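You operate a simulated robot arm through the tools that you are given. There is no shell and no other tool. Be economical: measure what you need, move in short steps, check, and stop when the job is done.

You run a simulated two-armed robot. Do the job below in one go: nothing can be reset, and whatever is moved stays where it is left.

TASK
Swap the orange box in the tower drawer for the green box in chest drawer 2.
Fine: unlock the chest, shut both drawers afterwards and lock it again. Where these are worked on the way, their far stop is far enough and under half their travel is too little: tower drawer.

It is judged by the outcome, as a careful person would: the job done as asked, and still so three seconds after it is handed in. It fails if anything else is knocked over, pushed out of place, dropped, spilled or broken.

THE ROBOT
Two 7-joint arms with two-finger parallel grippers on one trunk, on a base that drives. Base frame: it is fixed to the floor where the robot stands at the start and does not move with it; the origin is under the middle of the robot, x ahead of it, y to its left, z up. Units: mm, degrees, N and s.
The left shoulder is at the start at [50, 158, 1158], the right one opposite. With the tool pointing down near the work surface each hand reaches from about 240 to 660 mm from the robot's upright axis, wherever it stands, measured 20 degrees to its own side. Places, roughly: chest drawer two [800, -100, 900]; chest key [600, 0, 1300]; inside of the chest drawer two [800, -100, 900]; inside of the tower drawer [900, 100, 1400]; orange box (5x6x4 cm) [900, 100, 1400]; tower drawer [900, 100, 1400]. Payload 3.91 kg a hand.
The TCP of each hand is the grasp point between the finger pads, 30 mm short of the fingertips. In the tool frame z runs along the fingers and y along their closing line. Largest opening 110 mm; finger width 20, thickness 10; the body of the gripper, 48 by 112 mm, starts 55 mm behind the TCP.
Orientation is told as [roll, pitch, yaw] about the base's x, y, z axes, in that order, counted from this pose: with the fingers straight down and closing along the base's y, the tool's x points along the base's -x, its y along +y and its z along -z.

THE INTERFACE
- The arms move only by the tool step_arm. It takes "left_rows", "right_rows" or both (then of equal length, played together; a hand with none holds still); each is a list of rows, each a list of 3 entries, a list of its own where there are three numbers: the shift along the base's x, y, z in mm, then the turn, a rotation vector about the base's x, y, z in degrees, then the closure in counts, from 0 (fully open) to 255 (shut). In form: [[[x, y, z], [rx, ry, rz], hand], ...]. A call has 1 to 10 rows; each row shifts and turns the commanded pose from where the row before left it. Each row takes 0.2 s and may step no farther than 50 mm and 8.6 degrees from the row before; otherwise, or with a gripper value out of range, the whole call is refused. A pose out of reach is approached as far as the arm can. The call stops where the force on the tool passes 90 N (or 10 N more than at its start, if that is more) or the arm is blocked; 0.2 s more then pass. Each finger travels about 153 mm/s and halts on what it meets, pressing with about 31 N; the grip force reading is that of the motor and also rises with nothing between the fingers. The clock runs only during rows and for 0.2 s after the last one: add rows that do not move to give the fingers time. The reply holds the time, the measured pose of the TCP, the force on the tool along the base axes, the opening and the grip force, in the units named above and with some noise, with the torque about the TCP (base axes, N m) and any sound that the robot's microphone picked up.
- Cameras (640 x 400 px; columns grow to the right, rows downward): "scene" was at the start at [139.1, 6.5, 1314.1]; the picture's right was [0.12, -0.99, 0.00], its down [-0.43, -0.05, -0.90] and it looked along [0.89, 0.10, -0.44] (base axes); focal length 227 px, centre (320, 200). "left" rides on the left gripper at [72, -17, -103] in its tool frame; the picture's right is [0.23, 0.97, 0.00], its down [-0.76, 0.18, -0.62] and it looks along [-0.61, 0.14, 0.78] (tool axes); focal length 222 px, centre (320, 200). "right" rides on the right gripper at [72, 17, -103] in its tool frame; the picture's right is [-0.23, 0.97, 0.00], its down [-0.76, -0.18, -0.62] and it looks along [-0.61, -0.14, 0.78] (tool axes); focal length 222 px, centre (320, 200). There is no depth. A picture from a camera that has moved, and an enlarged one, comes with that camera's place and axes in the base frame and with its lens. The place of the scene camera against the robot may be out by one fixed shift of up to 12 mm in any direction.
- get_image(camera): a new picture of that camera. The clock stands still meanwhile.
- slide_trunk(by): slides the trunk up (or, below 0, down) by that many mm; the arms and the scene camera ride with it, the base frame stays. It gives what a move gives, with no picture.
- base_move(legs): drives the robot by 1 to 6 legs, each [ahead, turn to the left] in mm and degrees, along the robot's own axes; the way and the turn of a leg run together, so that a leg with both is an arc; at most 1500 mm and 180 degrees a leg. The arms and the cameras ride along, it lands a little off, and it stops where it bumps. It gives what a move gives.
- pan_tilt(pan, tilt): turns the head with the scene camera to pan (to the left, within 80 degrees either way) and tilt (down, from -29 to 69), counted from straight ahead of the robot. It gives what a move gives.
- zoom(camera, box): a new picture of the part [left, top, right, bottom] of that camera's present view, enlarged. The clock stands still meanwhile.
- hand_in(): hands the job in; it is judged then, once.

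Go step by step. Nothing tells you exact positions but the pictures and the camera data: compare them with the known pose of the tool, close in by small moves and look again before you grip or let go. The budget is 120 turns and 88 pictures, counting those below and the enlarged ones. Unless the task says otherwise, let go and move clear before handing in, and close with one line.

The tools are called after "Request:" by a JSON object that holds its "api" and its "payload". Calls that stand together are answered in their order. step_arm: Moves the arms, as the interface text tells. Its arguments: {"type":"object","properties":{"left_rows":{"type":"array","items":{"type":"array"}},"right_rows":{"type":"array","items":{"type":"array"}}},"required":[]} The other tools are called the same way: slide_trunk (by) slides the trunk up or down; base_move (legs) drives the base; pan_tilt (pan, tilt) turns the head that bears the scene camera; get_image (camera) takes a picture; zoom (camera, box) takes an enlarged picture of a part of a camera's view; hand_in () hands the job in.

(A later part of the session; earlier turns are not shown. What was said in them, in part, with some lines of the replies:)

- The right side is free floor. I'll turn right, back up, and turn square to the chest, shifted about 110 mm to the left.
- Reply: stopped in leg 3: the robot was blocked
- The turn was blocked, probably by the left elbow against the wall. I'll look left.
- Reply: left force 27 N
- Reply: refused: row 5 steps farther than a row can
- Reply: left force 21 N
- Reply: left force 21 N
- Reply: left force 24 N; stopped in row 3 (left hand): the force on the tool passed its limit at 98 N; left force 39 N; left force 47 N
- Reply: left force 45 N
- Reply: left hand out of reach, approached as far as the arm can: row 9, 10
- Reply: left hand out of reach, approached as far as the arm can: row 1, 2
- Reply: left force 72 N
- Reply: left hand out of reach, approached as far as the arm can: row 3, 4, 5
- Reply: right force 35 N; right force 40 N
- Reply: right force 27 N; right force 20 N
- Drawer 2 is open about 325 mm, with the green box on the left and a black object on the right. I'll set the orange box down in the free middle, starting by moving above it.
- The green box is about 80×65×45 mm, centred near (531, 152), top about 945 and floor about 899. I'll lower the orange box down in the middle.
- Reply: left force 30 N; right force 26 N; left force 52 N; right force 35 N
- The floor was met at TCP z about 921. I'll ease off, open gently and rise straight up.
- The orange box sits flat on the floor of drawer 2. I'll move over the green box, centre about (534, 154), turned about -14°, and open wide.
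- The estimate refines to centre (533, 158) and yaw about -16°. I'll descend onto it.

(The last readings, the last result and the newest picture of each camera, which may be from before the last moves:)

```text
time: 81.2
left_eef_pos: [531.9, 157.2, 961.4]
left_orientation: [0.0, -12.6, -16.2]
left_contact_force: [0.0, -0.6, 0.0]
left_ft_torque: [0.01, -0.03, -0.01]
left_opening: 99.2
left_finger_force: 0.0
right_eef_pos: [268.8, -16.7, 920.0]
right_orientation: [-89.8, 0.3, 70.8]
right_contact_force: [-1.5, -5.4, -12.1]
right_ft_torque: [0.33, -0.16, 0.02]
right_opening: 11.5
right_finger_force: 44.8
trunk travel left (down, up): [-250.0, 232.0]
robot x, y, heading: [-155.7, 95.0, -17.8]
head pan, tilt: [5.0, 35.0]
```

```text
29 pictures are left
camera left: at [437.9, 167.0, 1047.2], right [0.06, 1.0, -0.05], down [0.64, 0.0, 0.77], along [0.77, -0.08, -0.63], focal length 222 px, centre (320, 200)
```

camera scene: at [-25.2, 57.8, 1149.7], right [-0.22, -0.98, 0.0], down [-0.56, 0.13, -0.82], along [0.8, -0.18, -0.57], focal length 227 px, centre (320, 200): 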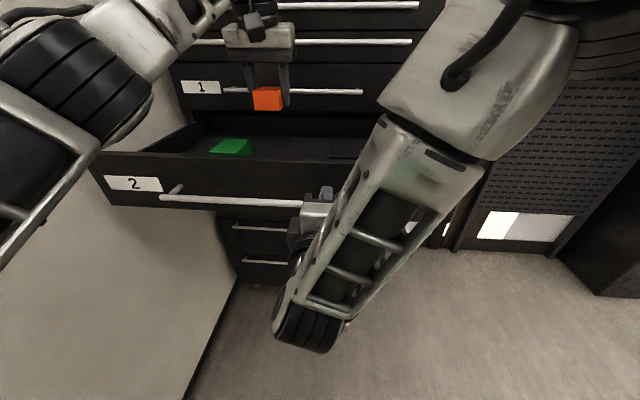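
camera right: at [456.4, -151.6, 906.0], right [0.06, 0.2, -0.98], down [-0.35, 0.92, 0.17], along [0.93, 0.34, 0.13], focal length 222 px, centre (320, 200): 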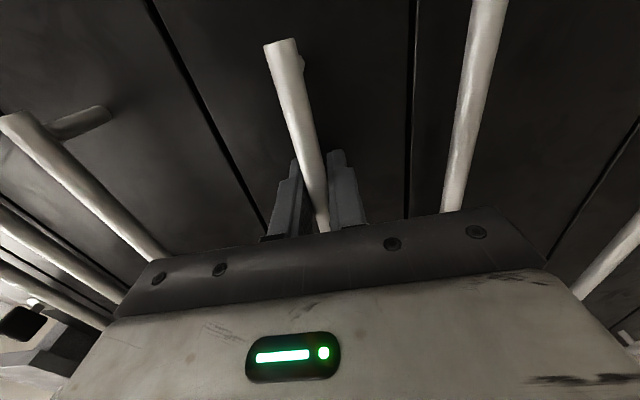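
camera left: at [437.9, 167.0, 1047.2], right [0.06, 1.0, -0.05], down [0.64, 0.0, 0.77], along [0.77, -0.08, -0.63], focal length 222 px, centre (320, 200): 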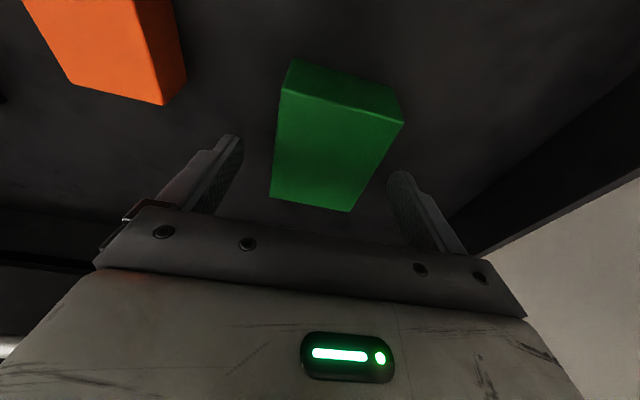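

Request:
{"api": "step_arm", "payload": {"left_rows": [[[0, 0, -18], [0, 0, 0], 25], [[0, 0, -17], [0, 0, 0], 25], [[0, 0, 0], [0, 0, 0], 25], [[0, 0, 0], [0, 0, 0], 70], [[0, 0, 0], [0, 0, 0], 110], [[0, 0, 0], [0, 0, 0], 150], [[0, 0, 0], [0, 0, 0], 180], [[0, 0, 0], [0, 0, 0], 180]]}}

Request:
{"api": "get_image", "payload": {"camera": "left"}}

```text
time: 83.0
left_eef_pos: [532.4, 157.1, 927.3]
left_orientation: [-0.1, -12.3, -16.2]
left_contact_force: [0.1, 0.4, -0.3]
left_ft_torque: [0.09, 0.0, -0.03]
left_opening: 70.2
left_finger_force: 30.5
right_eef_pos: [269.9, -16.8, 920.1]
right_orientation: [-89.7, 0.4, 70.8]
right_contact_force: [-2.2, -6.0, -11.8]
right_ft_torque: [0.3, -0.16, 0.04]
right_opening: 11.8
right_finger_force: 45.0
trunk travel left (down, up): [-250.0, 232.0]
robot x, y, heading: [-156.3, 91.2, -17.7]
head pan, tilt: [5.0, 35.0]
```

```text
28 pictures are left
camera left: at [437.1, 166.8, 1012.4], right [0.06, 1.0, -0.05], down [0.64, 0.0, 0.77], along [0.77, -0.08, -0.63], focal length 222 px, centre (320, 200)
```

left: 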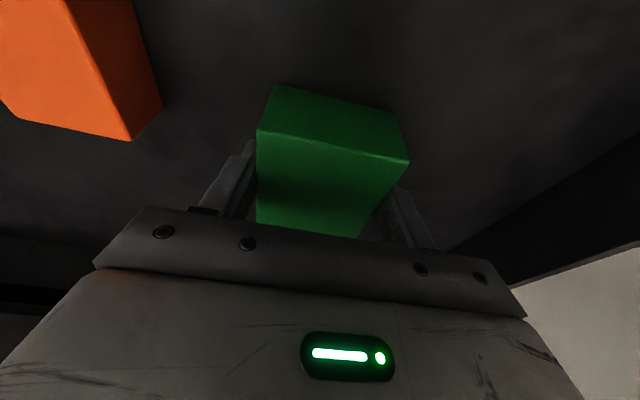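

The green box is gripped at 70 mm wide. I'll lift it out, then pull the left hand back toward the robot.

Request:
{"api": "step_arm", "payload": {"left_rows": [[[0, 0, 20], [0, 0, 0], 210], [[0, 0, 40], [0, 0, 0], 210], [[0, 0, 40], [0, 0, 0], 210], [[0, 0, 40], [0, 0, 0], 210], [[-20, -1, 30], [0, 0, 0], 210], [[-38, -2, 30], [0, 0, 0], 210], [[-38, -2, 20], [0, 0, 0], 210], [[-38, -2, 0], [0, 0, 0], 210], [[-38, -2, 0], [0, 0, 0], 210], [[-38, -4, 0], [0, 0, 0], 210]]}}

Request:
{"api": "get_image", "payload": {"camera": "scene"}}

```text
time: 85.2
left_eef_pos: [502.6, 161.6, 1089.5]
left_orientation: [0.1, -12.3, -16.2]
left_contact_force: [0.3, -0.2, -2.4]
left_ft_torque: [0.01, 0.02, 0.0]
left_opening: 69.9
left_finger_force: 31.2
left hand out of reach, approached as far as the arm can: row 4, 6, 7, 8, 9, 10
right_eef_pos: [269.0, -17.2, 919.8]
right_orientation: [-89.6, 0.5, 70.7]
right_contact_force: [-3.3, -4.7, -9.1]
right_ft_torque: [0.34, -0.17, 0.04]
right_opening: 11.6
right_finger_force: 45.2
trunk travel left (down, up): [-250.0, 232.0]
robot x, y, heading: [-154.4, 92.2, -17.9]
head pan, tilt: [5.0, 35.0]
```

```text
27 pictures are left
camera scene: at [-25.0, 57.6, 1149.7], right [-0.22, -0.98, 0.0], down [-0.56, 0.13, -0.82], along [0.8, -0.18, -0.57], focal length 227 px, centre (320, 200)
```

scene: 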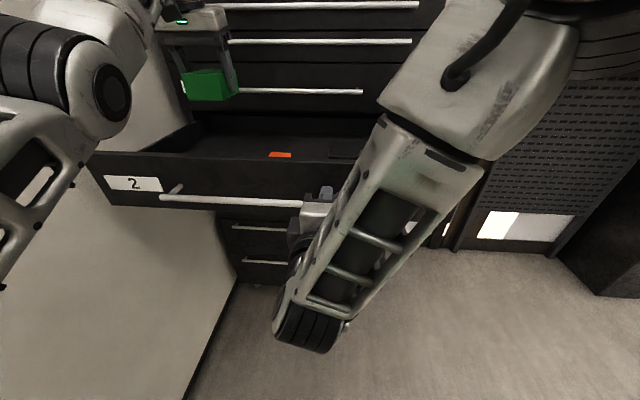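

The arm got stuck on the retreat because the target was too high. I'll lower the commanded target.

Request:
{"api": "step_arm", "payload": {"left_rows": [[[0, 0, -20], [0, 0, 0], 210], [[0, 0, -20], [0, 0, 0], 210], [[0, 0, -20], [0, 0, 0], 210], [[0, 0, 0], [0, 0, 0], 210]]}}

```text
time: 86.2
left_eef_pos: [500.8, 158.3, 1028.0]
left_orientation: [-0.1, -12.3, -16.2]
left_contact_force: [-0.6, 0.6, -2.5]
left_ft_torque: [-0.02, 0.02, -0.01]
left_opening: 69.7
left_finger_force: 31.0
right_eef_pos: [268.6, -16.5, 918.7]
right_orientation: [-89.8, 0.4, 70.7]
right_contact_force: [0.1, -6.2, -9.5]
right_ft_torque: [0.31, -0.16, 0.04]
right_opening: 11.7
right_finger_force: 45.1
trunk travel left (down, up): [-250.0, 232.0]
robot x, y, heading: [-161.1, 95.0, -17.5]
head pan, tilt: [5.0, 35.0]
```

Request:
{"api": "step_arm", "payload": {"left_rows": [[[-15, 2, 15], [0, 0, 0], 210], [[-30, 2, 10], [0, 0, 0], 210], [[-30, 0, 0], [0, 0, 0], 210], [[-30, -2, 0], [0, 0, 0], 210], [[0, 0, 0], [0, 0, 0], 210]]}}

```text
time: 87.4
left_eef_pos: [395.7, 163.0, 1055.5]
left_orientation: [0.0, -12.3, -16.2]
left_contact_force: [0.4, -0.3, -2.1]
left_ft_torque: [0.0, 0.03, -0.02]
left_opening: 69.7
left_finger_force: 31.1
right_eef_pos: [269.3, -16.7, 919.5]
right_orientation: [-89.8, 0.5, 70.8]
right_contact_force: [-2.0, -5.2, -10.3]
right_ft_torque: [0.34, -0.16, -0.15]
right_opening: 11.4
right_finger_force: 44.8
trunk travel left (down, up): [-250.0, 232.0]
robot x, y, heading: [-156.0, 95.5, -17.6]
head pan, tilt: [5.0, 35.0]
```

Request:
{"api": "step_arm", "payload": {"left_rows": [[[-28, 0, 10], [0, 0, 0], 210], [[-28, 0, 10], [0, 0, 0], 210], [[-28, 0, 10], [0, 0, 0], 210], [[0, 0, 0], [0, 0, 0], 210]]}}

Request:
{"api": "base_move", "payload": {"legs": [[190, 0]]}}

Request:
{"api": "get_image", "payload": {"camera": "scene"}}

```text
time: 88.4
left_eef_pos: [312.9, 164.5, 1082.6]
left_orientation: [0.0, -12.2, -16.2]
left_contact_force: [-0.4, 0.6, -2.7]
left_ft_torque: [0.03, -0.01, 0.01]
left_opening: 69.9
left_finger_force: 31.1
right_eef_pos: [269.2, -16.3, 920.1]
right_orientation: [-89.8, 0.4, 70.7]
right_contact_force: [-2.2, -4.4, -9.6]
right_ft_torque: [0.37, -0.16, -0.02]
right_opening: 11.8
right_finger_force: 44.9
trunk travel left (down, up): [-250.0, 232.0]
robot x, y, heading: [-156.2, 96.0, -17.9]
head pan, tilt: [5.0, 35.0]
```

```text
time: 90.0
left_eef_pos: [488.8, 109.4, 1082.5]
left_orientation: [0.0, -12.3, -16.0]
left_contact_force: [0.0, 0.2, -2.5]
left_ft_torque: [0.01, 0.04, 0.0]
left_opening: 69.8
left_finger_force: 31.2
right_eef_pos: [446.3, -73.2, 919.1]
right_orientation: [-89.8, 0.4, 70.8]
right_contact_force: [-7.7, -18.3, -7.8]
right_ft_torque: [0.2, -0.17, 0.35]
right_opening: 11.8
right_finger_force: 45.1
trunk travel left (down, up): [-250.0, 232.0]
robot x, y, heading: [17.4, 38.6, -17.6]
head pan, tilt: [5.0, 35.0]
```

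```text
26 pictures are left
camera scene: at [151.5, 0.6, 1149.8], right [-0.22, -0.98, 0.0], down [-0.56, 0.13, -0.82], along [0.8, -0.18, -0.57], focal length 227 px, centre (320, 200)
```

scene: 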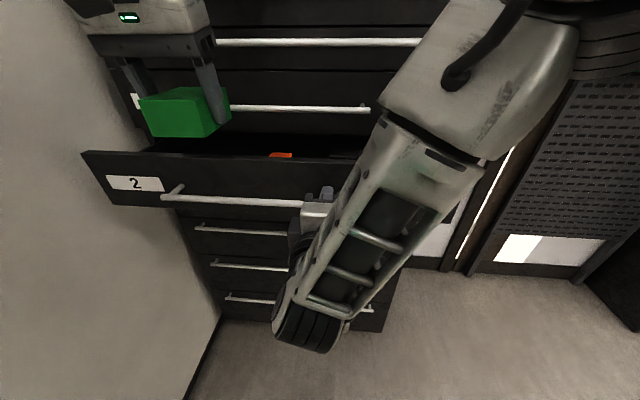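

I'll push drawer 2 the rest of the way shut with the right arm, about 138 mm.

Request:
{"api": "step_arm", "payload": {"right_rows": [[[22, -6.9, 0], [0, 0, 0], 255], [[22, -6.9, 0], [0, 0, 0], 255], [[22, -6.9, 0], [0, 0, 0], 255], [[22, -6.9, 0], [0, 0, 0], 255], [[22, -6.9, 0], [0, 0, 0], 255], [[16, -5, 0], [0, 0, 0], 255], [[6, -2, 0], [0, 0, 0], 255], [[3, -1, 0], [0, 0, 0], 255], [[0, 0, 0], [0, 0, 0], 255]]}}

Request:
{"api": "get_image", "payload": {"camera": "right"}}

```text
time: 92.0
left_eef_pos: [485.9, 108.9, 1083.6]
left_orientation: [0.1, -12.5, -16.1]
left_contact_force: [-0.7, 0.7, -1.7]
left_ft_torque: [0.02, -0.01, -0.01]
left_opening: 69.8
left_finger_force: 31.0
right_eef_pos: [576.7, -115.7, 920.5]
right_orientation: [-89.3, 0.5, 70.5]
right_contact_force: [-38.1, -10.4, -10.2]
right_ft_torque: [0.34, -0.15, -0.38]
right_opening: 11.9
right_finger_force: 44.9
trunk travel left (down, up): [-250.0, 232.0]
robot x, y, heading: [19.0, 36.1, -17.4]
head pan, tilt: [5.0, 35.0]
```

```text
25 pictures are left
camera right: at [455.4, -149.0, 905.5], right [0.06, 0.21, -0.98], down [-0.33, 0.93, 0.18], along [0.94, 0.31, 0.13], focal length 222 px, centre (320, 200)
```

right: 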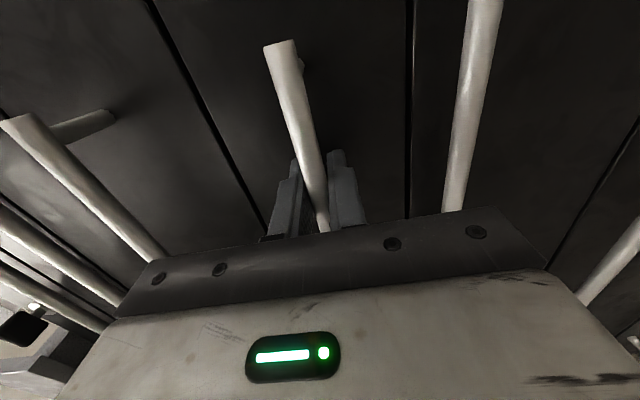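

Drawer 2 is shut. I'll release the handle and back the right hand away, then raise the trunk for the tower.

Request:
{"api": "step_arm", "payload": {"right_rows": [[[0, 0, 0], [0, 0, 0], 180], [[0, 0, 0], [0, 0, 0], 140], [[-19, 6.2, 0], [0, 0, 0], 140], [[-28.5, 9.3, 0], [0, 0, 0], 140], [[-28.5, 9.3, 0], [0, 0, 0], 140], [[-28.5, 9.3, 0], [0, 0, 0], 140], [[-28.5, 9.3, 0], [0, 0, 0], 140], [[-28.5, 0, 0], [0, 0, 0], 140], [[0, -20, 0], [0, 0, 0], 140]]}}

Request:
{"api": "slide_trunk", "payload": {"by": 231}}

Request:
{"api": "pan_tilt", "payload": {"pan": 18, "tilt": 20}}

Request:
{"api": "get_image", "payload": {"camera": "scene"}}

```text
time: 94.0
left_eef_pos: [488.9, 110.6, 1083.0]
left_orientation: [-0.2, -12.4, -16.0]
left_contact_force: [-0.2, 0.9, -2.3]
left_ft_torque: [0.02, -0.01, -0.02]
left_opening: 69.7
left_finger_force: 31.0
right_eef_pos: [420.9, -94.3, 922.3]
right_orientation: [-89.8, 0.1, 70.3]
right_contact_force: [0.4, -1.0, 0.0]
right_ft_torque: [0.0, -0.02, 0.0]
right_opening: 49.6
right_finger_force: 0.1
trunk travel left (down, up): [-250.0, 232.0]
robot x, y, heading: [19.8, 39.1, -17.6]
head pan, tilt: [5.0, 35.0]
```

```text
time: 96.4
left_eef_pos: [489.1, 110.7, 1312.5]
left_orientation: [-0.1, -12.4, -16.0]
left_contact_force: [-0.4, -0.4, -2.8]
left_ft_torque: [-0.02, 0.02, 0.02]
left_opening: 70.0
left_finger_force: 31.5
right_eef_pos: [420.9, -95.0, 1151.8]
right_orientation: [-89.9, 0.1, 70.3]
right_contact_force: [0.2, -0.5, -0.2]
right_ft_torque: [0.01, 0.0, 0.02]
right_opening: 49.3
right_finger_force: 0.0
trunk travel left (down, up): [-481.0, 1.0]
robot x, y, heading: [18.9, 38.0, -17.6]
head pan, tilt: [5.0, 35.0]
```

```text
time: 97.2
left_eef_pos: [488.4, 110.2, 1312.7]
left_orientation: [-0.1, -12.5, -16.0]
left_contact_force: [0.2, -0.6, -3.1]
left_ft_torque: [0.01, 0.01, 0.0]
left_opening: 69.7
left_finger_force: 31.1
right_eef_pos: [420.7, -95.1, 1153.4]
right_orientation: [-89.8, 0.1, 70.3]
right_contact_force: [0.1, 0.9, -0.5]
right_ft_torque: [-0.03, 0.02, 0.02]
right_opening: 49.9
right_finger_force: 0.0
trunk travel left (down, up): [-481.0, 1.0]
robot x, y, heading: [16.2, 38.7, -17.7]
head pan, tilt: [18.0, 20.0]
```

```text
24 pictures are left
camera scene: at [158.8, 22.3, 1404.6], right [0.01, -1.0, 0.0], down [-0.34, 0.0, -0.94], along [0.94, 0.01, -0.34], focal length 227 px, centre (320, 200)
```

scene: 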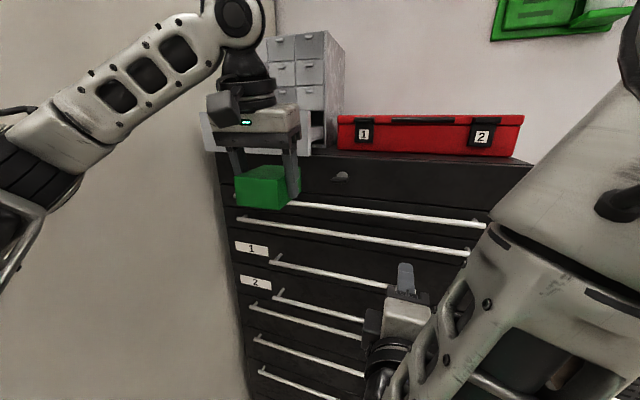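

I'll raise the left hand and shift it left, then drive forward to bring it over the tower drawer.

Request:
{"api": "step_arm", "payload": {"left_rows": [[[0, 0, 40], [0, 0, -1.5], 210], [[0, 0, 40], [0, 0, 0], 210], [[0, 0, 40], [0, 0, 0], 210], [[5, 15, 35], [0, 0, 0], 210], [[9, 28, 10], [0, 0, 0], 210], [[9, 28, 0], [0, 0, 0], 210], [[9, 28, 0], [0, 0, 0], 210], [[0, 0, 0], [0, 0, 0], 210]]}}

```text
time: 99.0
left_eef_pos: [520.3, 209.7, 1477.4]
left_orientation: [-0.1, -12.4, -17.5]
left_contact_force: [-0.2, -1.1, -1.8]
left_ft_torque: [0.01, 0.02, -0.01]
left_opening: 69.6
left_finger_force: 30.8
right_eef_pos: [420.6, -95.4, 1153.9]
right_orientation: [-89.8, 0.2, 70.5]
right_contact_force: [0.0, -0.3, -0.1]
right_ft_torque: [0.03, -0.03, 0.0]
right_opening: 49.5
right_finger_force: 0.0
trunk travel left (down, up): [-481.0, 1.0]
robot x, y, heading: [17.0, 36.6, -17.3]
head pan, tilt: [18.0, 20.0]
```

Request:
{"api": "step_arm", "payload": {"right_rows": [[[-28, 9, 0], [0, 0, 0], 140], [[-20, 6, 0], [0, 0, 0], 140], [[0, 0, 0], [0, 0, 0], 140]]}}

Request:
{"api": "base_move", "payload": {"legs": [[135, 0]]}}

Request:
{"api": "get_image", "payload": {"camera": "left"}}

Request:
{"api": "get_image", "payload": {"camera": "scene"}}

```text
time: 99.8
left_eef_pos: [519.4, 209.9, 1477.2]
left_orientation: [-0.2, -12.4, -17.4]
left_contact_force: [-0.2, 0.4, -1.9]
left_ft_torque: [0.0, 0.03, 0.0]
left_opening: 69.8
left_finger_force: 31.6
right_eef_pos: [372.2, -82.9, 1154.6]
right_orientation: [-89.6, -0.2, 69.8]
right_contact_force: [0.2, -0.7, -0.2]
right_ft_torque: [0.02, 0.01, -0.01]
right_opening: 49.4
right_finger_force: 0.0
trunk travel left (down, up): [-481.0, 1.0]
robot x, y, heading: [20.1, 37.3, -17.5]
head pan, tilt: [18.0, 20.0]
```

```text
time: 101.0
left_eef_pos: [644.4, 172.3, 1476.7]
left_orientation: [-0.1, -12.3, -17.1]
left_contact_force: [0.2, 0.6, -2.3]
left_ft_torque: [0.0, 0.08, -0.02]
left_opening: 69.8
left_finger_force: 30.9
right_eef_pos: [497.7, -118.9, 1156.1]
right_orientation: [-89.8, -0.4, 70.2]
right_contact_force: [0.1, -0.5, -0.1]
right_ft_torque: [-0.02, 0.0, -0.02]
right_opening: 49.5
right_finger_force: 0.0
trunk travel left (down, up): [-481.0, 1.0]
robot x, y, heading: [142.9, -3.5, -17.4]
head pan, tilt: [18.0, 20.0]
```

```text
23 pictures are left
camera left: at [549.7, 183.3, 1561.8], right [0.08, 1.0, -0.05], down [0.64, -0.01, 0.77], along [0.77, -0.09, -0.63], focal length 222 px, centre (320, 200)
```

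left: 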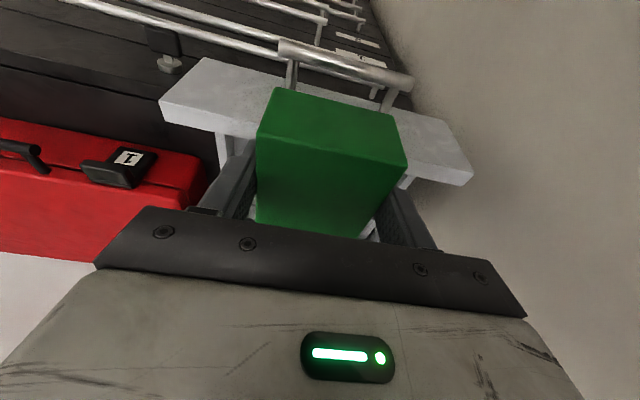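

```text
22 pictures are left
camera scene: at [283.2, -16.1, 1404.6], right [0.01, -1.0, 0.0], down [-0.34, 0.0, -0.94], along [0.94, 0.01, -0.34], focal length 227 px, centre (320, 200)
```

scene: 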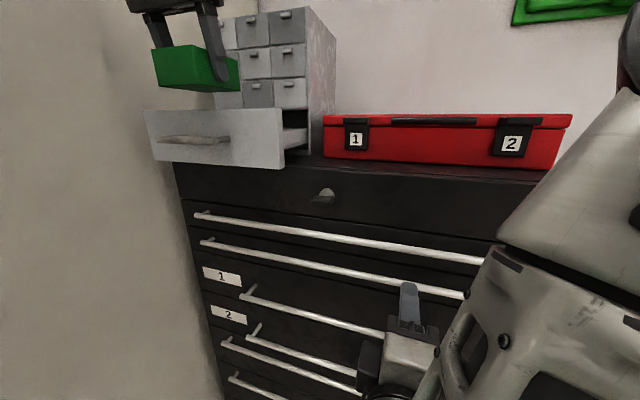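

Request:
{"api": "step_arm", "payload": {"left_rows": [[[24, -7, 0], [0, 0, 0], 210], [[24, -7, 0], [0, 0, 0], 210], [[23, -6, -3], [0, 0, 0], 210], [[13, -4, -20], [0, 0, 0], 210], [[13, -4, -20], [0, 0, 0], 210], [[0, 0, 0], [0, 0, 0], 210]]}}

Request:
{"api": "get_image", "payload": {"camera": "left"}}

Request:
{"api": "zoom", "payload": {"camera": "scene", "box": [110, 0, 350, 180]}}

```text
time: 102.5
left_eef_pos: [737.0, 144.2, 1425.1]
left_orientation: [-0.1, -12.4, -17.3]
left_contact_force: [0.2, 1.2, -2.8]
left_ft_torque: [0.01, 0.05, -0.02]
left_opening: 69.8
left_finger_force: 30.6
left hand out of reach, approached as far as the arm can: row 3
right_eef_pos: [497.3, -119.5, 1156.5]
right_orientation: [-89.9, -0.5, 70.2]
right_contact_force: [0.5, 1.1, -0.1]
right_ft_torque: [0.03, 0.02, 0.0]
right_opening: 49.7
right_finger_force: 0.0
trunk travel left (down, up): [-481.0, 1.0]
robot x, y, heading: [140.4, -1.3, -17.4]
head pan, tilt: [18.0, 20.0]
```

```text
21 pictures are left
camera left: at [642.5, 154.5, 1511.0], right [0.08, 1.0, -0.05], down [0.64, -0.01, 0.77], along [0.77, -0.09, -0.63], focal length 222 px, centre (320, 200)
```

left: 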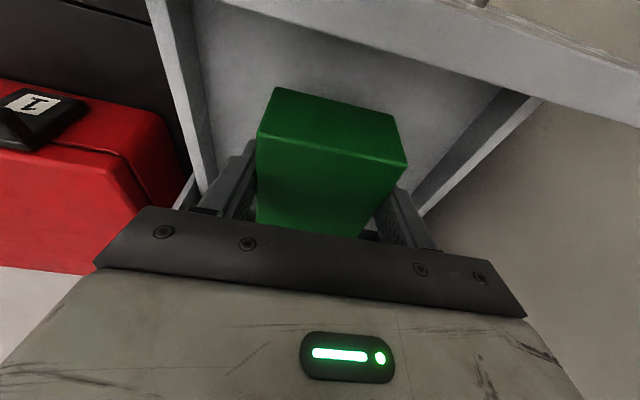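

```text
2.22 times, centred on (230, 90) of scene
camera zoom: at [281.9, -15.8, 1404.7], right [0.01, -1.0, 0.0], down [-0.34, 0.0, -0.94], along [0.94, 0.01, -0.34], focal length 504 px, centre (520, 444)
```

zoom: 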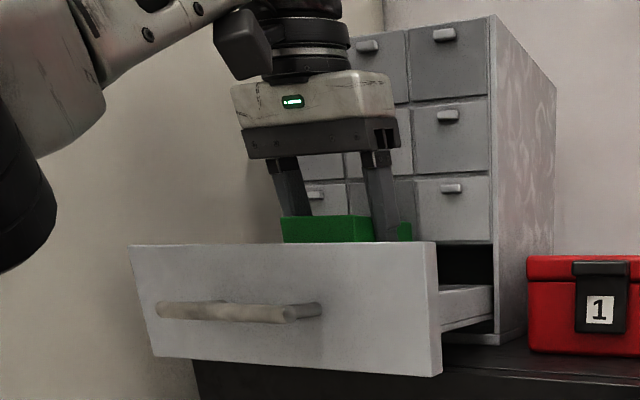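

The green box is inside the drawer outline with room on both sides. I'll lower it to the floor.

Request:
{"api": "step_arm", "payload": {"left_rows": [[[0, 0, -12], [0, 0, 0], 210], [[0, 0, -12], [0, 0, 0], 210], [[0, 0, 0], [0, 0, 0], 210]]}}

Request:
{"api": "step_arm", "payload": {"left_rows": [[[0, 0, -3], [0, 0, 0], 210], [[0, 0, -3], [0, 0, 0], 210], [[0, 0, 0], [0, 0, 0], 210]]}}

Request:
{"api": "step_arm", "payload": {"left_rows": [[[0, 0, -2], [0, 0, 0], 210], [[0, 0, -2], [0, 0, 0], 210], [[0, 0, 0], [0, 0, 0], 210]]}}

```text
time: 103.2
left_eef_pos: [736.8, 142.6, 1402.3]
left_orientation: [-0.1, -12.4, -17.1]
left_contact_force: [0.4, -1.5, -2.5]
left_ft_torque: [0.04, 0.0, 0.01]
left_opening: 69.9
left_finger_force: 30.8
right_eef_pos: [498.1, -119.5, 1157.5]
right_orientation: [-89.8, -0.4, 70.2]
right_contact_force: [-0.4, 0.2, -0.1]
right_ft_torque: [-0.03, 0.02, -0.01]
right_opening: 49.5
right_finger_force: 0.0
trunk travel left (down, up): [-481.0, 1.0]
robot x, y, heading: [144.0, -1.7, -17.5]
head pan, tilt: [18.0, 20.0]
```

```text
time: 104.0
left_eef_pos: [735.1, 146.2, 1397.5]
left_orientation: [-0.2, -12.4, -17.2]
left_contact_force: [-0.1, -0.2, -1.4]
left_ft_torque: [0.02, 0.02, -0.03]
left_opening: 69.7
left_finger_force: 30.9
right_eef_pos: [497.3, -119.1, 1156.2]
right_orientation: [-89.8, -0.5, 70.2]
right_contact_force: [-0.1, -0.6, 0.4]
right_ft_torque: [0.0, 0.03, 0.0]
right_opening: 49.6
right_finger_force: 0.0
trunk travel left (down, up): [-481.0, 1.0]
robot x, y, heading: [141.6, 2.4, -17.4]
head pan, tilt: [18.0, 20.0]
```

```text
time: 104.8
left_eef_pos: [734.6, 144.3, 1393.4]
left_orientation: [0.0, -12.2, -17.2]
left_contact_force: [-0.3, 0.6, -2.3]
left_ft_torque: [-0.01, 0.01, 0.02]
left_opening: 69.7
left_finger_force: 30.7
right_eef_pos: [498.0, -120.2, 1156.7]
right_orientation: [-89.8, -0.4, 70.1]
right_contact_force: [0.6, 0.2, -0.1]
right_ft_torque: [0.01, 0.02, 0.03]
right_opening: 49.6
right_finger_force: 0.0
trunk travel left (down, up): [-481.0, 1.0]
robot x, y, heading: [142.4, -0.2, -17.3]
head pan, tilt: [18.0, 20.0]
```

Request:
{"api": "step_arm", "payload": {"left_rows": [[[0, 0, -2], [0, 0, 0], 210], [[0, 0, -2], [0, 0, 0], 210], [[0, 0, 0], [0, 0, 0], 210]]}}

Request:
{"api": "step_arm", "payload": {"left_rows": [[[0, 0, -2], [0, 0, 0], 210], [[0, 0, -2], [0, 0, 0], 210], [[0, 0, 0], [0, 0, 0], 210]]}}

```text
time: 105.7
left_eef_pos: [733.4, 144.9, 1390.6]
left_orientation: [-0.1, -12.5, -17.2]
left_contact_force: [0.1, 0.0, -1.6]
left_ft_torque: [0.01, 0.04, 0.03]
left_opening: 69.5
left_finger_force: 31.3
right_eef_pos: [498.1, -120.5, 1157.7]
right_orientation: [-89.8, -0.5, 70.0]
right_contact_force: [0.6, -0.2, 0.8]
right_ft_torque: [0.01, 0.02, 0.01]
right_opening: 49.8
right_finger_force: 0.0
trunk travel left (down, up): [-481.0, 1.0]
robot x, y, heading: [145.7, 1.0, -17.5]
head pan, tilt: [18.0, 20.0]
```

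```text
time: 106.5
left_eef_pos: [732.6, 144.6, 1389.4]
left_orientation: [-0.1, -12.8, -17.1]
left_contact_force: [2.5, 2.2, 19.9]
left_ft_torque: [0.44, 0.54, -0.12]
left_opening: 69.5
left_finger_force: 30.7
right_eef_pos: [495.9, -118.9, 1157.0]
right_orientation: [-89.9, -0.5, 70.1]
right_contact_force: [-0.3, -1.0, -1.1]
right_ft_torque: [-0.01, 0.02, 0.03]
right_opening: 49.6
right_finger_force: 0.1
trunk travel left (down, up): [-481.0, 1.0]
robot x, y, heading: [143.1, -2.0, -17.3]
head pan, tilt: [18.0, 20.0]
```

The floor is reached at z about 1389. I'll open moderately and rise straight up.

Request:
{"api": "step_arm", "payload": {"left_rows": [[[0, 0, 1], [0, 0, 0], 130], [[0, 0, 0], [0, 0, 0], 80], [[0, 0, 0], [0, 0, 0], 68], [[0, 0, 0], [0, 0, 0], 68], [[0, 0, 15], [0, 0, 0], 68], [[0, 0, 15], [0, 0, 0], 68], [[-10, 3, 15], [0, 0, 0], 68], [[-15, 5, 15], [0, 0, 0], 68], [[0, 0, 0], [0, 0, 0], 68]]}}

Request:
{"api": "get_image", "payload": {"camera": "left"}}

```text
time: 108.5
left_eef_pos: [710.9, 153.8, 1448.4]
left_orientation: [-0.1, -12.4, -17.3]
left_contact_force: [0.3, 0.2, -0.1]
left_ft_torque: [0.0, 0.02, 0.05]
left_opening: 80.5
left_finger_force: 0.1
right_eef_pos: [497.8, -119.7, 1156.4]
right_orientation: [-89.8, -0.5, 70.0]
right_contact_force: [0.5, 0.1, -0.1]
right_ft_torque: [0.01, -0.01, -0.01]
right_opening: 49.7
right_finger_force: 0.2
trunk travel left (down, up): [-481.0, 1.0]
robot x, y, heading: [144.4, -0.7, -17.5]
head pan, tilt: [18.0, 20.0]
```

```text
19 pictures are left
camera left: at [616.7, 163.8, 1532.7], right [0.08, 1.0, -0.05], down [0.64, -0.01, 0.77], along [0.77, -0.09, -0.63], focal length 222 px, centre (320, 200)
```

left: 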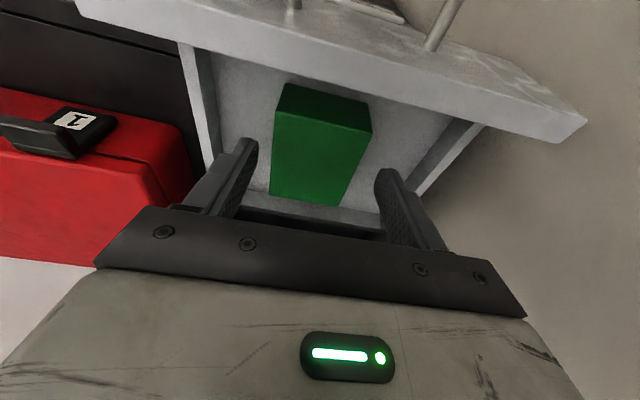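

The green box lies flat in the tower drawer. I'll withdraw over the front panel and close the fingers, to push the drawer shut by its handle.

Request:
{"api": "step_arm", "payload": {"left_rows": [[[-14, 4.6, 15], [0, 0, 0], 68], [[-20, 6.5, 10], [0, 0, 0], 68], [[-31, 10, 0], [0, 0, 0], 255], [[-31, 10, 0], [0, 0, 0], 255], [[-31, 10, 0], [0, 0, 0], 255], [[-31, 10, 0], [0, 0, 0], 255], [[0, 0, 0], [0, 0, 0], 255]]}}

Request:
{"api": "zoom", "payload": {"camera": "scene", "box": [110, 0, 350, 180]}}

Request:
{"api": "get_image", "payload": {"camera": "left"}}

```text
time: 110.0
left_eef_pos: [565.5, 192.3, 1463.4]
left_orientation: [-0.1, -12.5, -17.3]
left_contact_force: [0.1, 0.6, -0.2]
left_ft_torque: [0.0, 0.02, -0.02]
left_opening: 0.1
left_finger_force: 30.5
left hand out of reach, approached as far as the arm can: row 6
right_eef_pos: [496.4, -119.4, 1157.7]
right_orientation: [-90.0, -0.5, 70.1]
right_contact_force: [-0.5, -0.1, -0.2]
right_ft_torque: [0.01, 0.01, 0.02]
right_opening: 49.4
right_finger_force: 0.1
trunk travel left (down, up): [-481.0, 1.0]
robot x, y, heading: [145.0, -3.3, -17.4]
head pan, tilt: [18.0, 20.0]
```

```text
2.22 times, centred on (230, 90) of scene
camera zoom: at [281.9, -16.0, 1404.7], right [0.01, -1.0, 0.0], down [-0.34, 0.0, -0.94], along [0.94, 0.01, -0.34], focal length 504 px, centre (520, 444)
```

zoom: 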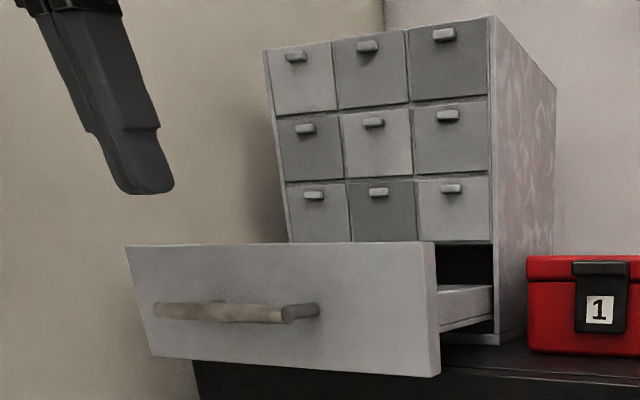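

```text
17 pictures are left
camera left: at [471.5, 202.8, 1547.7], right [0.08, 1.0, -0.05], down [0.64, -0.01, 0.77], along [0.77, -0.09, -0.63], focal length 222 px, centre (320, 200)
```

left: 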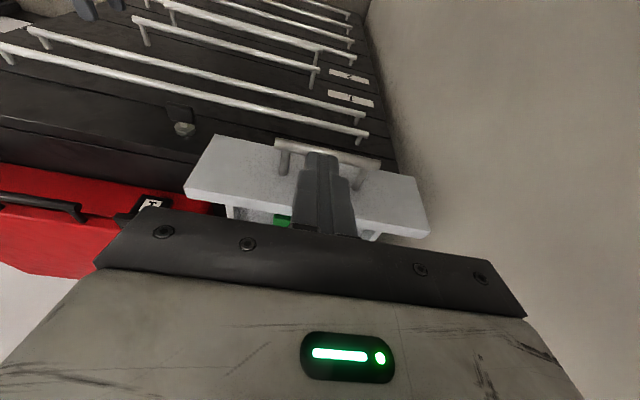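

The drawer bar is at f about 525 and my closed fingers are in front of it. I'll lower them to bar height.

Request:
{"api": "step_arm", "payload": {"left_rows": [[[1, 4, -28], [0, 0, 0], 255], [[1, 4, -28], [0, 0, 0], 255], [[0, 0, -28], [0, 0, 0], 255], [[0, 0, 0], [0, 0, 0], 255]]}}

Request:
{"api": "get_image", "payload": {"camera": "scene"}}

```text
time: 111.0
left_eef_pos: [566.1, 199.8, 1377.6]
left_orientation: [-0.1, -12.4, -17.2]
left_contact_force: [0.4, 0.2, -0.9]
left_ft_torque: [0.03, 0.02, 0.03]
left_opening: 0.0
left_finger_force: 31.0
right_eef_pos: [496.4, -119.9, 1157.7]
right_orientation: [-89.9, -0.5, 70.2]
right_contact_force: [-0.1, -0.8, 0.3]
right_ft_torque: [0.01, 0.01, 0.0]
right_opening: 49.7
right_finger_force: 0.0
trunk travel left (down, up): [-481.0, 1.0]
robot x, y, heading: [146.8, -2.2, -17.4]
head pan, tilt: [18.0, 20.0]
```

```text
16 pictures are left
camera scene: at [281.8, -16.3, 1404.8], right [0.01, -1.0, 0.0], down [-0.34, 0.0, -0.94], along [0.94, 0.01, -0.34], focal length 227 px, centre (320, 200)
```

scene: 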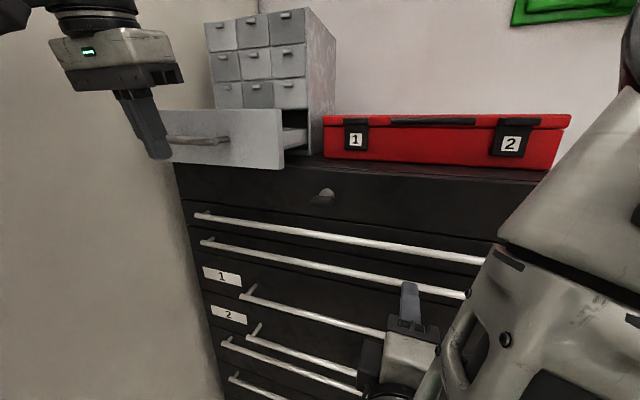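

Request:
{"api": "step_arm", "payload": {"left_rows": [[[19, -6.2, 0], [0, 0, 0], 255], [[19, -6.2, 0], [0, 0, 0], 255], [[19, -6.2, 0], [0, 0, 0], 255], [[19, -6.2, 0], [0, 0, 0], 255], [[19, -6.2, 0], [0, 0, 0], 255], [[19, -6.2, 0], [0, 0, 0], 255], [[19, -6.2, 0], [0, 0, 0], 255], [[0, 0, 0], [0, 0, 0], 255]]}}

Request:
{"api": "get_image", "payload": {"camera": "scene"}}

```text
time: 112.8
left_eef_pos: [701.6, 159.3, 1377.5]
left_orientation: [-0.2, -12.4, -17.1]
left_contact_force: [0.2, -0.1, 0.1]
left_ft_torque: [-0.04, -0.03, -0.02]
left_opening: 0.0
left_finger_force: 30.7
right_eef_pos: [496.5, -120.1, 1157.2]
right_orientation: [-89.9, -0.5, 70.0]
right_contact_force: [-1.1, 0.2, 0.4]
right_ft_torque: [-0.02, 0.02, 0.02]
right_opening: 49.5
right_finger_force: 0.0
trunk travel left (down, up): [-481.0, 1.0]
robot x, y, heading: [144.7, 3.0, -17.4]
head pan, tilt: [18.0, 20.0]
```

```text
15 pictures are left
camera scene: at [281.7, -15.6, 1404.8], right [0.01, -1.0, 0.0], down [-0.34, 0.0, -0.94], along [0.94, 0.01, -0.34], focal length 227 px, centre (320, 200)
```

scene: 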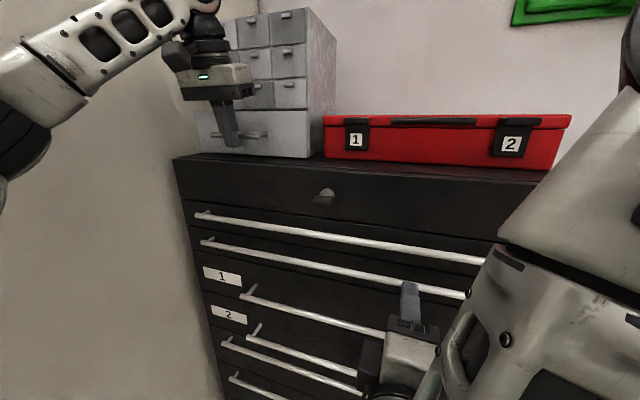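

Request:
{"api": "step_arm", "payload": {"left_rows": [[[14, -4.6, 0], [0, 0, 0], 255], [[14, -4.6, 0], [0, 0, 0], 255], [[10, -3.2, 0], [0, 0, 0], 255], [[6, -2, 0], [0, 0, 0], 255], [[0, 0, 0], [0, 0, 0], 255]]}}

Request:
{"api": "zoom", "payload": {"camera": "scene", "box": [150, 0, 350, 180]}}

```text
time: 114.0
left_eef_pos: [739.2, 145.6, 1378.0]
left_orientation: [0.1, -11.9, -17.3]
left_contact_force: [-28.4, 3.0, -20.4]
left_ft_torque: [0.09, 0.56, -0.08]
left_opening: 0.0
left_finger_force: 31.2
right_eef_pos: [493.7, -119.8, 1157.4]
right_orientation: [-90.0, -0.5, 70.2]
right_contact_force: [-0.8, 0.1, 0.0]
right_ft_torque: [0.0, -0.01, 0.0]
right_opening: 49.8
right_finger_force: 0.0
trunk travel left (down, up): [-481.0, 1.0]
robot x, y, heading: [142.5, -0.6, -17.3]
head pan, tilt: [18.0, 20.0]
```

```text
2.22 times, centred on (250, 90) of scene
camera zoom: at [278.6, -14.7, 1404.8], right [0.01, -1.0, 0.0], down [-0.34, -0.01, -0.94], along [0.94, 0.01, -0.34], focal length 504 px, centre (476, 444)
```

zoom: 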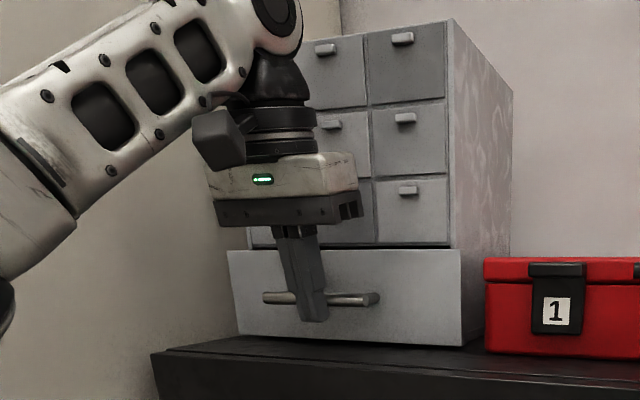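

Request:
{"api": "step_arm", "payload": {"left_rows": [[[5, -1.6, 0], [0, 0, 0], 255], [[4, -1.3, 0], [0, 0, 0], 255], [[0, 0, 0], [0, 0, 0], 255]]}}

```text
time: 114.8
left_eef_pos: [739.2, 144.3, 1379.1]
left_orientation: [0.1, -10.9, -17.4]
left_contact_force: [-63.9, 8.3, -41.8]
left_ft_torque: [0.55, 1.18, -0.08]
left_opening: 0.1
left_finger_force: 31.1
right_eef_pos: [491.3, -116.9, 1160.2]
right_orientation: [-90.3, -0.5, 70.3]
right_contact_force: [0.4, -0.1, -0.4]
right_ft_torque: [0.01, -0.05, 0.0]
right_opening: 49.6
right_finger_force: 0.1
trunk travel left (down, up): [-481.0, 1.0]
robot x, y, heading: [140.4, -0.2, -17.2]
head pan, tilt: [18.0, 20.0]
```

That's a firm stop, so the tower drawer is shut. I'll back the hand off, drive back and look before locking.

Request:
{"api": "step_arm", "payload": {"left_rows": [[[-19, 6.2, 0], [0, 0, 0], 255], [[-29, 9.3, 0], [0, 0, 0], 255], [[-29, 9.3, 0], [0, 0, 0], 255], [[-29, 9.3, -10], [0, 0, 0], 255]]}}

Request:
{"api": "base_move", "payload": {"legs": [[-145, 0]]}}

Request:
{"api": "pan_tilt", "payload": {"pan": 10, "tilt": 15}}

Request:
{"api": "get_image", "payload": {"camera": "scene"}}

```text
time: 115.8
left_eef_pos: [648.4, 173.8, 1367.5]
left_orientation: [-0.2, -12.5, -17.2]
left_contact_force: [-0.3, 1.2, -0.8]
left_ft_torque: [-0.01, 0.0, 0.02]
left_opening: 0.0
left_finger_force: 30.7
right_eef_pos: [496.4, -118.7, 1157.6]
right_orientation: [-89.9, -0.5, 70.0]
right_contact_force: [0.3, -0.4, -0.5]
right_ft_torque: [-0.01, 0.04, 0.01]
right_opening: 49.7
right_finger_force: 0.1
trunk travel left (down, up): [-481.0, 1.0]
robot x, y, heading: [138.0, -1.5, -17.4]
head pan, tilt: [18.0, 20.0]
```

```text
time: 117.2
left_eef_pos: [512.5, 213.7, 1368.7]
left_orientation: [-0.1, -12.4, -17.2]
left_contact_force: [-0.3, 0.5, 0.1]
left_ft_torque: [-0.02, -0.02, 0.02]
left_opening: 0.0
left_finger_force: 30.9
right_eef_pos: [360.1, -77.5, 1157.5]
right_orientation: [-89.9, -0.5, 70.2]
right_contact_force: [0.0, 0.9, 0.3]
right_ft_torque: [-0.03, 0.04, -0.02]
right_opening: 49.4
right_finger_force: 0.0
trunk travel left (down, up): [-481.0, 1.0]
robot x, y, heading: [7.9, 41.1, -17.2]
head pan, tilt: [18.0, 20.0]
```

```text
time: 117.9
left_eef_pos: [512.7, 216.9, 1367.9]
left_orientation: [-0.1, -12.5, -17.1]
left_contact_force: [0.7, 0.4, 0.3]
left_ft_torque: [-0.02, -0.02, -0.02]
left_opening: 0.2
left_finger_force: 30.4
right_eef_pos: [363.2, -78.2, 1157.7]
right_orientation: [-90.0, -0.6, 70.1]
right_contact_force: [-0.4, 0.1, 1.1]
right_ft_torque: [0.02, 0.04, -0.01]
right_opening: 49.8
right_finger_force: 0.0
trunk travel left (down, up): [-481.0, 1.0]
robot x, y, heading: [7.7, 41.2, -17.4]
head pan, tilt: [10.0, 15.0]
```

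```text
13 pictures are left
camera scene: at [146.0, 13.5, 1412.8], right [-0.13, -0.99, 0.0], down [-0.26, 0.03, -0.97], along [0.96, -0.12, -0.26], focal length 227 px, centre (320, 200)
```

scene: 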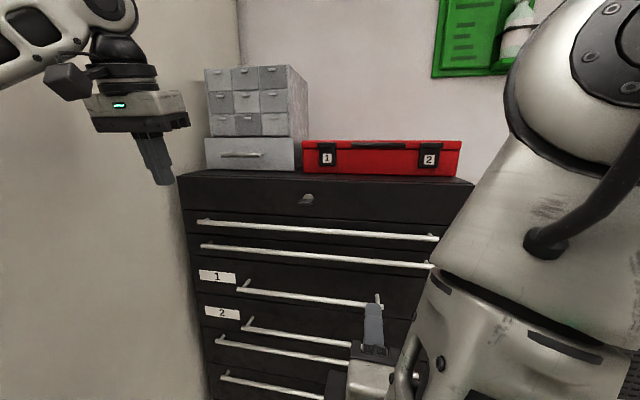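

Everything looks as at the start, with both drawers shut. I'll turn the left hand to point forward again with a vertical grip to fetch the key, and move the right hand aside.

Request:
{"api": "step_arm", "payload": {"left_rows": [[[1, -11, -5], [-2.65, -8.15, 0], 255], [[1, -11, -5], [-2.65, -8.15, 0], 255], [[1, -11, -5], [-2.65, -8.15, 0], 255], [[1, -11, -5], [-2.65, -8.15, 0], 255], [[1, -11, -5], [-2.65, -8.15, 0], 255], [[1, -11, -5], [-2.65, -8.15, 0], 200], [[1, -11, -5], [-2.65, -8.15, 0], 180], [[1, -11, -5], [-2.65, -8.15, 0], 180], [[1, -11, -5], [-2.65, -8.15, 0], 180], [[0, 0, 0], [0, 0, 0], 180]], "right_rows": [[[-3, -9, -8], [0, 0, 0], 140], [[-3, -9, -8], [0, 0, 0], 140], [[-3, -9, -8], [0, 0, 0], 140], [[-3, -9, -8], [0, 0, 0], 140], [[-3, -9, -8], [0, 0, 0], 140], [[-3, -9, -8], [0, 0, 0], 140], [[0, 0, 0], [0, 0, 0], 140], [[0, 0, 0], [0, 0, 0], 140], [[0, 0, 0], [0, 0, 0], 140], [[0, 0, 0], [0, 0, 0], 140]]}}

Request:
{"api": "step_arm", "payload": {"left_rows": [[[0, -10, -4.5], [8.17, -2.65, 0], 180], [[0, -10, -4.5], [8.17, -2.65, 0], 180], [[0, -10, -4.5], [8.17, -2.65, 0], 180], [[0, -10, -4.5], [8.17, -2.65, 0], 180], [[0, -10, -4.5], [8.17, -2.65, 0], 180], [[0, -10, -4.5], [8.17, -2.65, 0], 180], [[0, -10, -4.5], [8.17, -2.65, 0], 180], [[0, -10, -4.5], [8.17, -2.65, 0], 180], [[0, -10, -4.5], [8.17, -2.65, 0], 180], [[0, -10, -4.5], [8.17, -2.65, 0], 180]]}}

Request:
{"api": "get_image", "payload": {"camera": "left"}}

```text
time: 120.1
left_eef_pos: [514.8, 106.0, 1327.9]
left_orientation: [-51.2, -89.8, 33.2]
left_contact_force: [0.9, 0.1, 0.1]
left_ft_torque: [0.0, 0.02, -0.01]
left_opening: 32.4
left_finger_force: 0.1
right_eef_pos: [337.1, -139.3, 1108.6]
right_orientation: [-90.2, -1.2, 70.2]
right_contact_force: [0.1, 0.4, -0.6]
right_ft_torque: [-0.02, 0.01, 0.01]
right_opening: 49.6
right_finger_force: 0.0
trunk travel left (down, up): [-481.0, 1.0]
robot x, y, heading: [10.0, 38.5, -17.3]
head pan, tilt: [10.0, 15.0]
```

```text
time: 122.3
left_eef_pos: [523.1, 16.1, 1277.8]
left_orientation: [90.0, -4.7, -107.4]
left_contact_force: [0.9, -0.5, -0.1]
left_ft_torque: [0.0, -0.02, 0.03]
left_opening: 32.1
left_finger_force: 0.0
right_eef_pos: [341.7, -130.4, 1109.5]
right_orientation: [-90.0, -0.5, 70.3]
right_contact_force: [0.1, 0.5, 0.6]
right_ft_torque: [0.02, 0.02, 0.0]
right_opening: 49.6
right_finger_force: 0.0
trunk travel left (down, up): [-481.0, 1.0]
robot x, y, heading: [8.8, 44.0, -17.5]
head pan, tilt: [10.0, 15.0]
```

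```text
12 pictures are left
camera left: at [444.9, 113.8, 1254.2], right [0.09, 0.29, 0.95], down [-0.82, -0.52, 0.24], along [0.57, -0.8, 0.19], focal length 222 px, centre (320, 200)
```

left: 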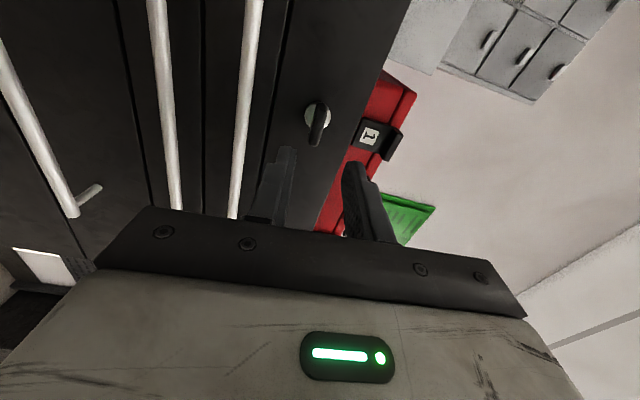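

The key bow is ahead at about (622, -17, 1276), in line with the hand. I'll advance and check.

Request:
{"api": "step_arm", "payload": {"left_rows": [[[24, -8, 0], [2, -0.6, 0], 180], [[24, -8, 0], [0, 0, 0], 180], [[24, -8, 0], [0, 0, 0], 180], [[12, -4.5, 0], [0, 0, 0], 180], [[0, 0, 0], [0, 0, 0], 180]]}}

Request:
{"api": "get_image", "payload": {"camera": "left"}}

```text
time: 123.5
left_eef_pos: [603.8, -13.0, 1278.4]
left_orientation: [90.0, -2.8, -107.5]
left_contact_force: [0.1, -0.1, 0.1]
left_ft_torque: [0.0, -0.02, 0.02]
left_opening: 32.4
left_finger_force: 0.0
right_eef_pos: [340.9, -131.8, 1109.1]
right_orientation: [-90.0, -0.5, 70.1]
right_contact_force: [-0.1, -0.3, 0.0]
right_ft_torque: [-0.01, 0.0, -0.05]
right_opening: 49.7
right_finger_force: 0.1
trunk travel left (down, up): [-481.0, 1.0]
robot x, y, heading: [5.6, 42.8, -17.3]
head pan, tilt: [10.0, 15.0]
```

```text
11 pictures are left
camera left: at [527.5, 87.2, 1257.7], right [0.08, 0.26, 0.96], down [-0.82, -0.53, 0.21], along [0.57, -0.81, 0.17], focal length 222 px, centre (320, 200)
```

left: 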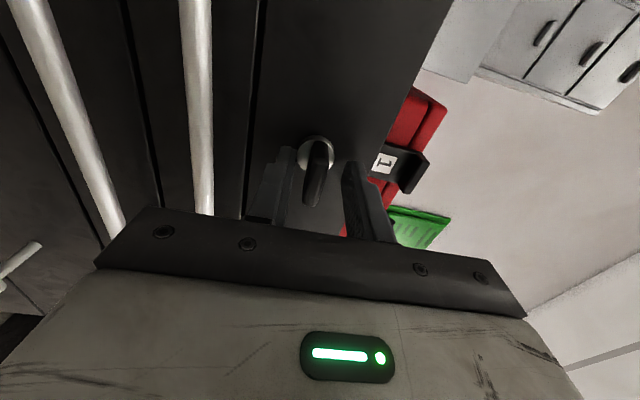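

The bow is between the fingers. I'll close on it and turn it counter-clockwise back to vertical.

Request:
{"api": "step_arm", "payload": {"left_rows": [[[3, -1, 0], [0, 0, 0], 200], [[0, 0, 0], [0, 0, 0], 230], [[0, 0, 0], [0, 0, 0], 255], [[0, 0, 0], [0, 0, 0], 255], [[0, 0, 0], [0, 0, 0], 255]]}}

Request:
{"api": "step_arm", "payload": {"left_rows": [[[0, 0, 0], [-7.6, 2.47, 0], 255], [[0, 0, 0], [-7.6, 2.47, 0], 255], [[0, 0, 0], [-7.6, 2.47, 0], 255], [[0, 0, 0], [-7.6, 2.47, 0], 255], [[0, 0, 0], [0, 0, 0], 255]]}}

```text
time: 124.7
left_eef_pos: [607.9, -13.1, 1274.2]
left_orientation: [89.5, -2.7, -107.5]
left_contact_force: [-12.7, 2.4, -25.7]
left_ft_torque: [-0.29, -0.59, 0.88]
left_opening: 10.1
left_finger_force: 45.2
right_eef_pos: [342.6, -131.2, 1109.2]
right_orientation: [-89.8, -0.5, 70.2]
right_contact_force: [-0.4, -0.2, 0.4]
right_ft_torque: [0.02, 0.03, 0.01]
right_opening: 49.6
right_finger_force: 0.0
trunk travel left (down, up): [-481.0, 1.0]
robot x, y, heading: [10.1, 43.6, -17.2]
head pan, tilt: [10.0, 15.0]
```

```text
time: 125.9
left_eef_pos: [607.8, -12.0, 1277.5]
left_orientation: [89.5, -34.8, -107.4]
left_contact_force: [-17.7, 4.1, -23.8]
left_ft_torque: [-0.34, -0.81, -0.25]
left_opening: 9.9
left_finger_force: 45.4
right_eef_pos: [341.2, -129.4, 1109.6]
right_orientation: [-89.8, -0.5, 70.2]
right_contact_force: [-0.1, -0.8, -0.5]
right_ft_torque: [-0.02, 0.01, 0.02]
right_opening: 49.5
right_finger_force: 0.0
trunk travel left (down, up): [-481.0, 1.0]
robot x, y, heading: [6.7, 44.3, -17.2]
head pan, tilt: [10.0, 15.0]
```

Request:
{"api": "step_arm", "payload": {"left_rows": [[[0, 0, 0], [-7.6, 2.47, 0], 255], [[0, 0, 0], [-7.6, 2.47, 0], 255], [[0, 0, 0], [-7.6, 2.47, 0], 255], [[0, 0, 0], [-7.6, 2.47, 0], 255], [[0, 0, 0], [-7.6, 2.47, 0], 255], [[0, 0, 0], [-7.6, 2.47, 0], 255], [[0, 0, 0], [-7.6, 2.47, 0], 255], [[0, 0, 0], [-1, 0.3, 0], 255], [[0, 0, 0], [0, 0, 0], 255]]}}

Request:
{"api": "get_image", "payload": {"camera": "left"}}

```text
time: 127.9
left_eef_pos: [609.4, -9.7, 1279.9]
left_orientation: [-75.5, -88.1, 57.7]
left_contact_force: [-7.2, 12.5, -5.6]
left_ft_torque: [1.34, 0.92, 0.24]
left_opening: 10.3
left_finger_force: 45.0
right_eef_pos: [341.5, -130.1, 1108.9]
right_orientation: [-90.0, -0.4, 70.3]
right_contact_force: [0.2, -0.6, -0.2]
right_ft_torque: [0.0, 0.01, 0.01]
right_opening: 49.4
right_finger_force: 0.1
trunk travel left (down, up): [-481.0, 1.0]
robot x, y, heading: [6.3, 36.8, -17.4]
head pan, tilt: [10.0, 15.0]
```

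```text
10 pictures are left
camera left: at [503.5, 3.1, 1206.9], right [0.29, 0.92, -0.26], down [-0.53, 0.38, 0.76], along [0.8, -0.09, 0.6], focal length 222 px, centre (320, 200)
```

left: 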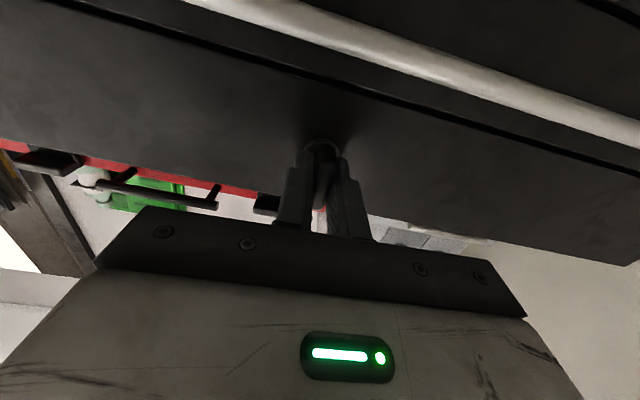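

The key is back upright against its stop. I'll release it, back off and check.

Request:
{"api": "step_arm", "payload": {"left_rows": [[[0, 0, 0], [0, 0, 0], 180], [[0, 0, 0], [0, 0, 0], 150], [[0, 0, 0], [0, 0, 0], 150], [[-28, 9.2, 0], [0, 0, 0], 150], [[-38, 12.4, 0], [0, 0, 0], 150], [[-38, 12.4, 0], [0, 0, 0], 150], [[0, 30, -25], [0, 0, 0], 150], [[0, 30, -25], [0, 0, 0], 150], [[0, 0, 0], [0, 0, 0], 150]]}}

Request:
{"api": "zoom", "payload": {"camera": "scene", "box": [190, 120, 350, 220]}}

Request:
{"api": "get_image", "payload": {"camera": "scene"}}

```text
time: 129.9
left_eef_pos: [506.6, 82.8, 1228.7]
left_orientation: [-74.0, -88.2, 56.0]
left_contact_force: [-0.6, -0.1, 0.6]
left_ft_torque: [-0.01, 0.03, -0.01]
left_opening: 45.3
left_finger_force: 0.1
right_eef_pos: [342.5, -131.6, 1109.3]
right_orientation: [-89.8, -0.5, 70.2]
right_contact_force: [0.5, 0.0, 0.4]
right_ft_torque: [-0.02, 0.0, 0.04]
right_opening: 49.8
right_finger_force: 0.0
trunk travel left (down, up): [-481.0, 1.0]
robot x, y, heading: [8.5, 43.0, -17.4]
head pan, tilt: [10.0, 15.0]
```

```text
4.00 times, centred on (270, 170) of scene
camera zoom: at [145.9, 13.2, 1412.8], right [-0.13, -0.99, 0.0], down [-0.26, 0.03, -0.97], along [0.96, -0.12, -0.26], focal length 907 px, centre (520, 320)
```

zoom: 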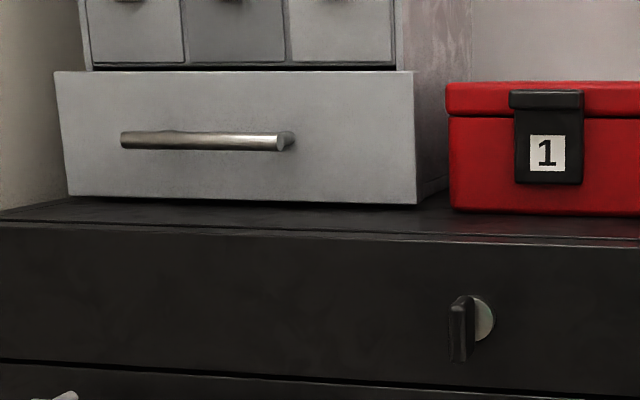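

```text
8 pictures are left
camera scene: at [145.9, 13.2, 1412.8], right [-0.13, -0.99, 0.0], down [-0.26, 0.03, -0.97], along [0.96, -0.12, -0.26], focal length 227 px, centre (320, 200)
```

scene: 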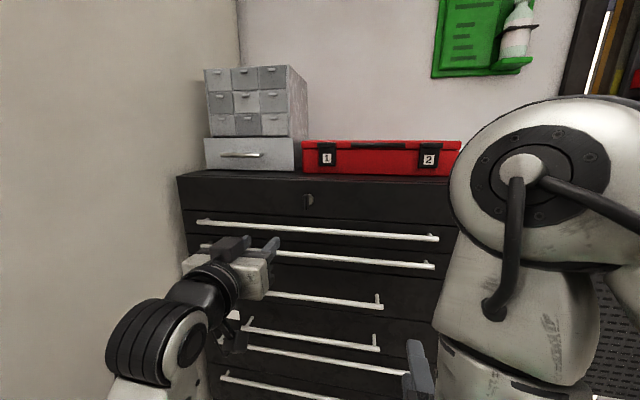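

The boxes are swapped, both drawers are shut, and the key is upright again as it was when locked. Both hands are empty and clear, so I'm handing in.

Request:
{"api": "hand_in", "payload": {}}

```text
The job is handed in.
```

The swap is done and handed in: the orange box is in chest drawer 2 and the green box is in the tower drawer. Both drawers are shut, and the key is back at its starting upright (locked) position, though I did not tug a drawer to test the lock.
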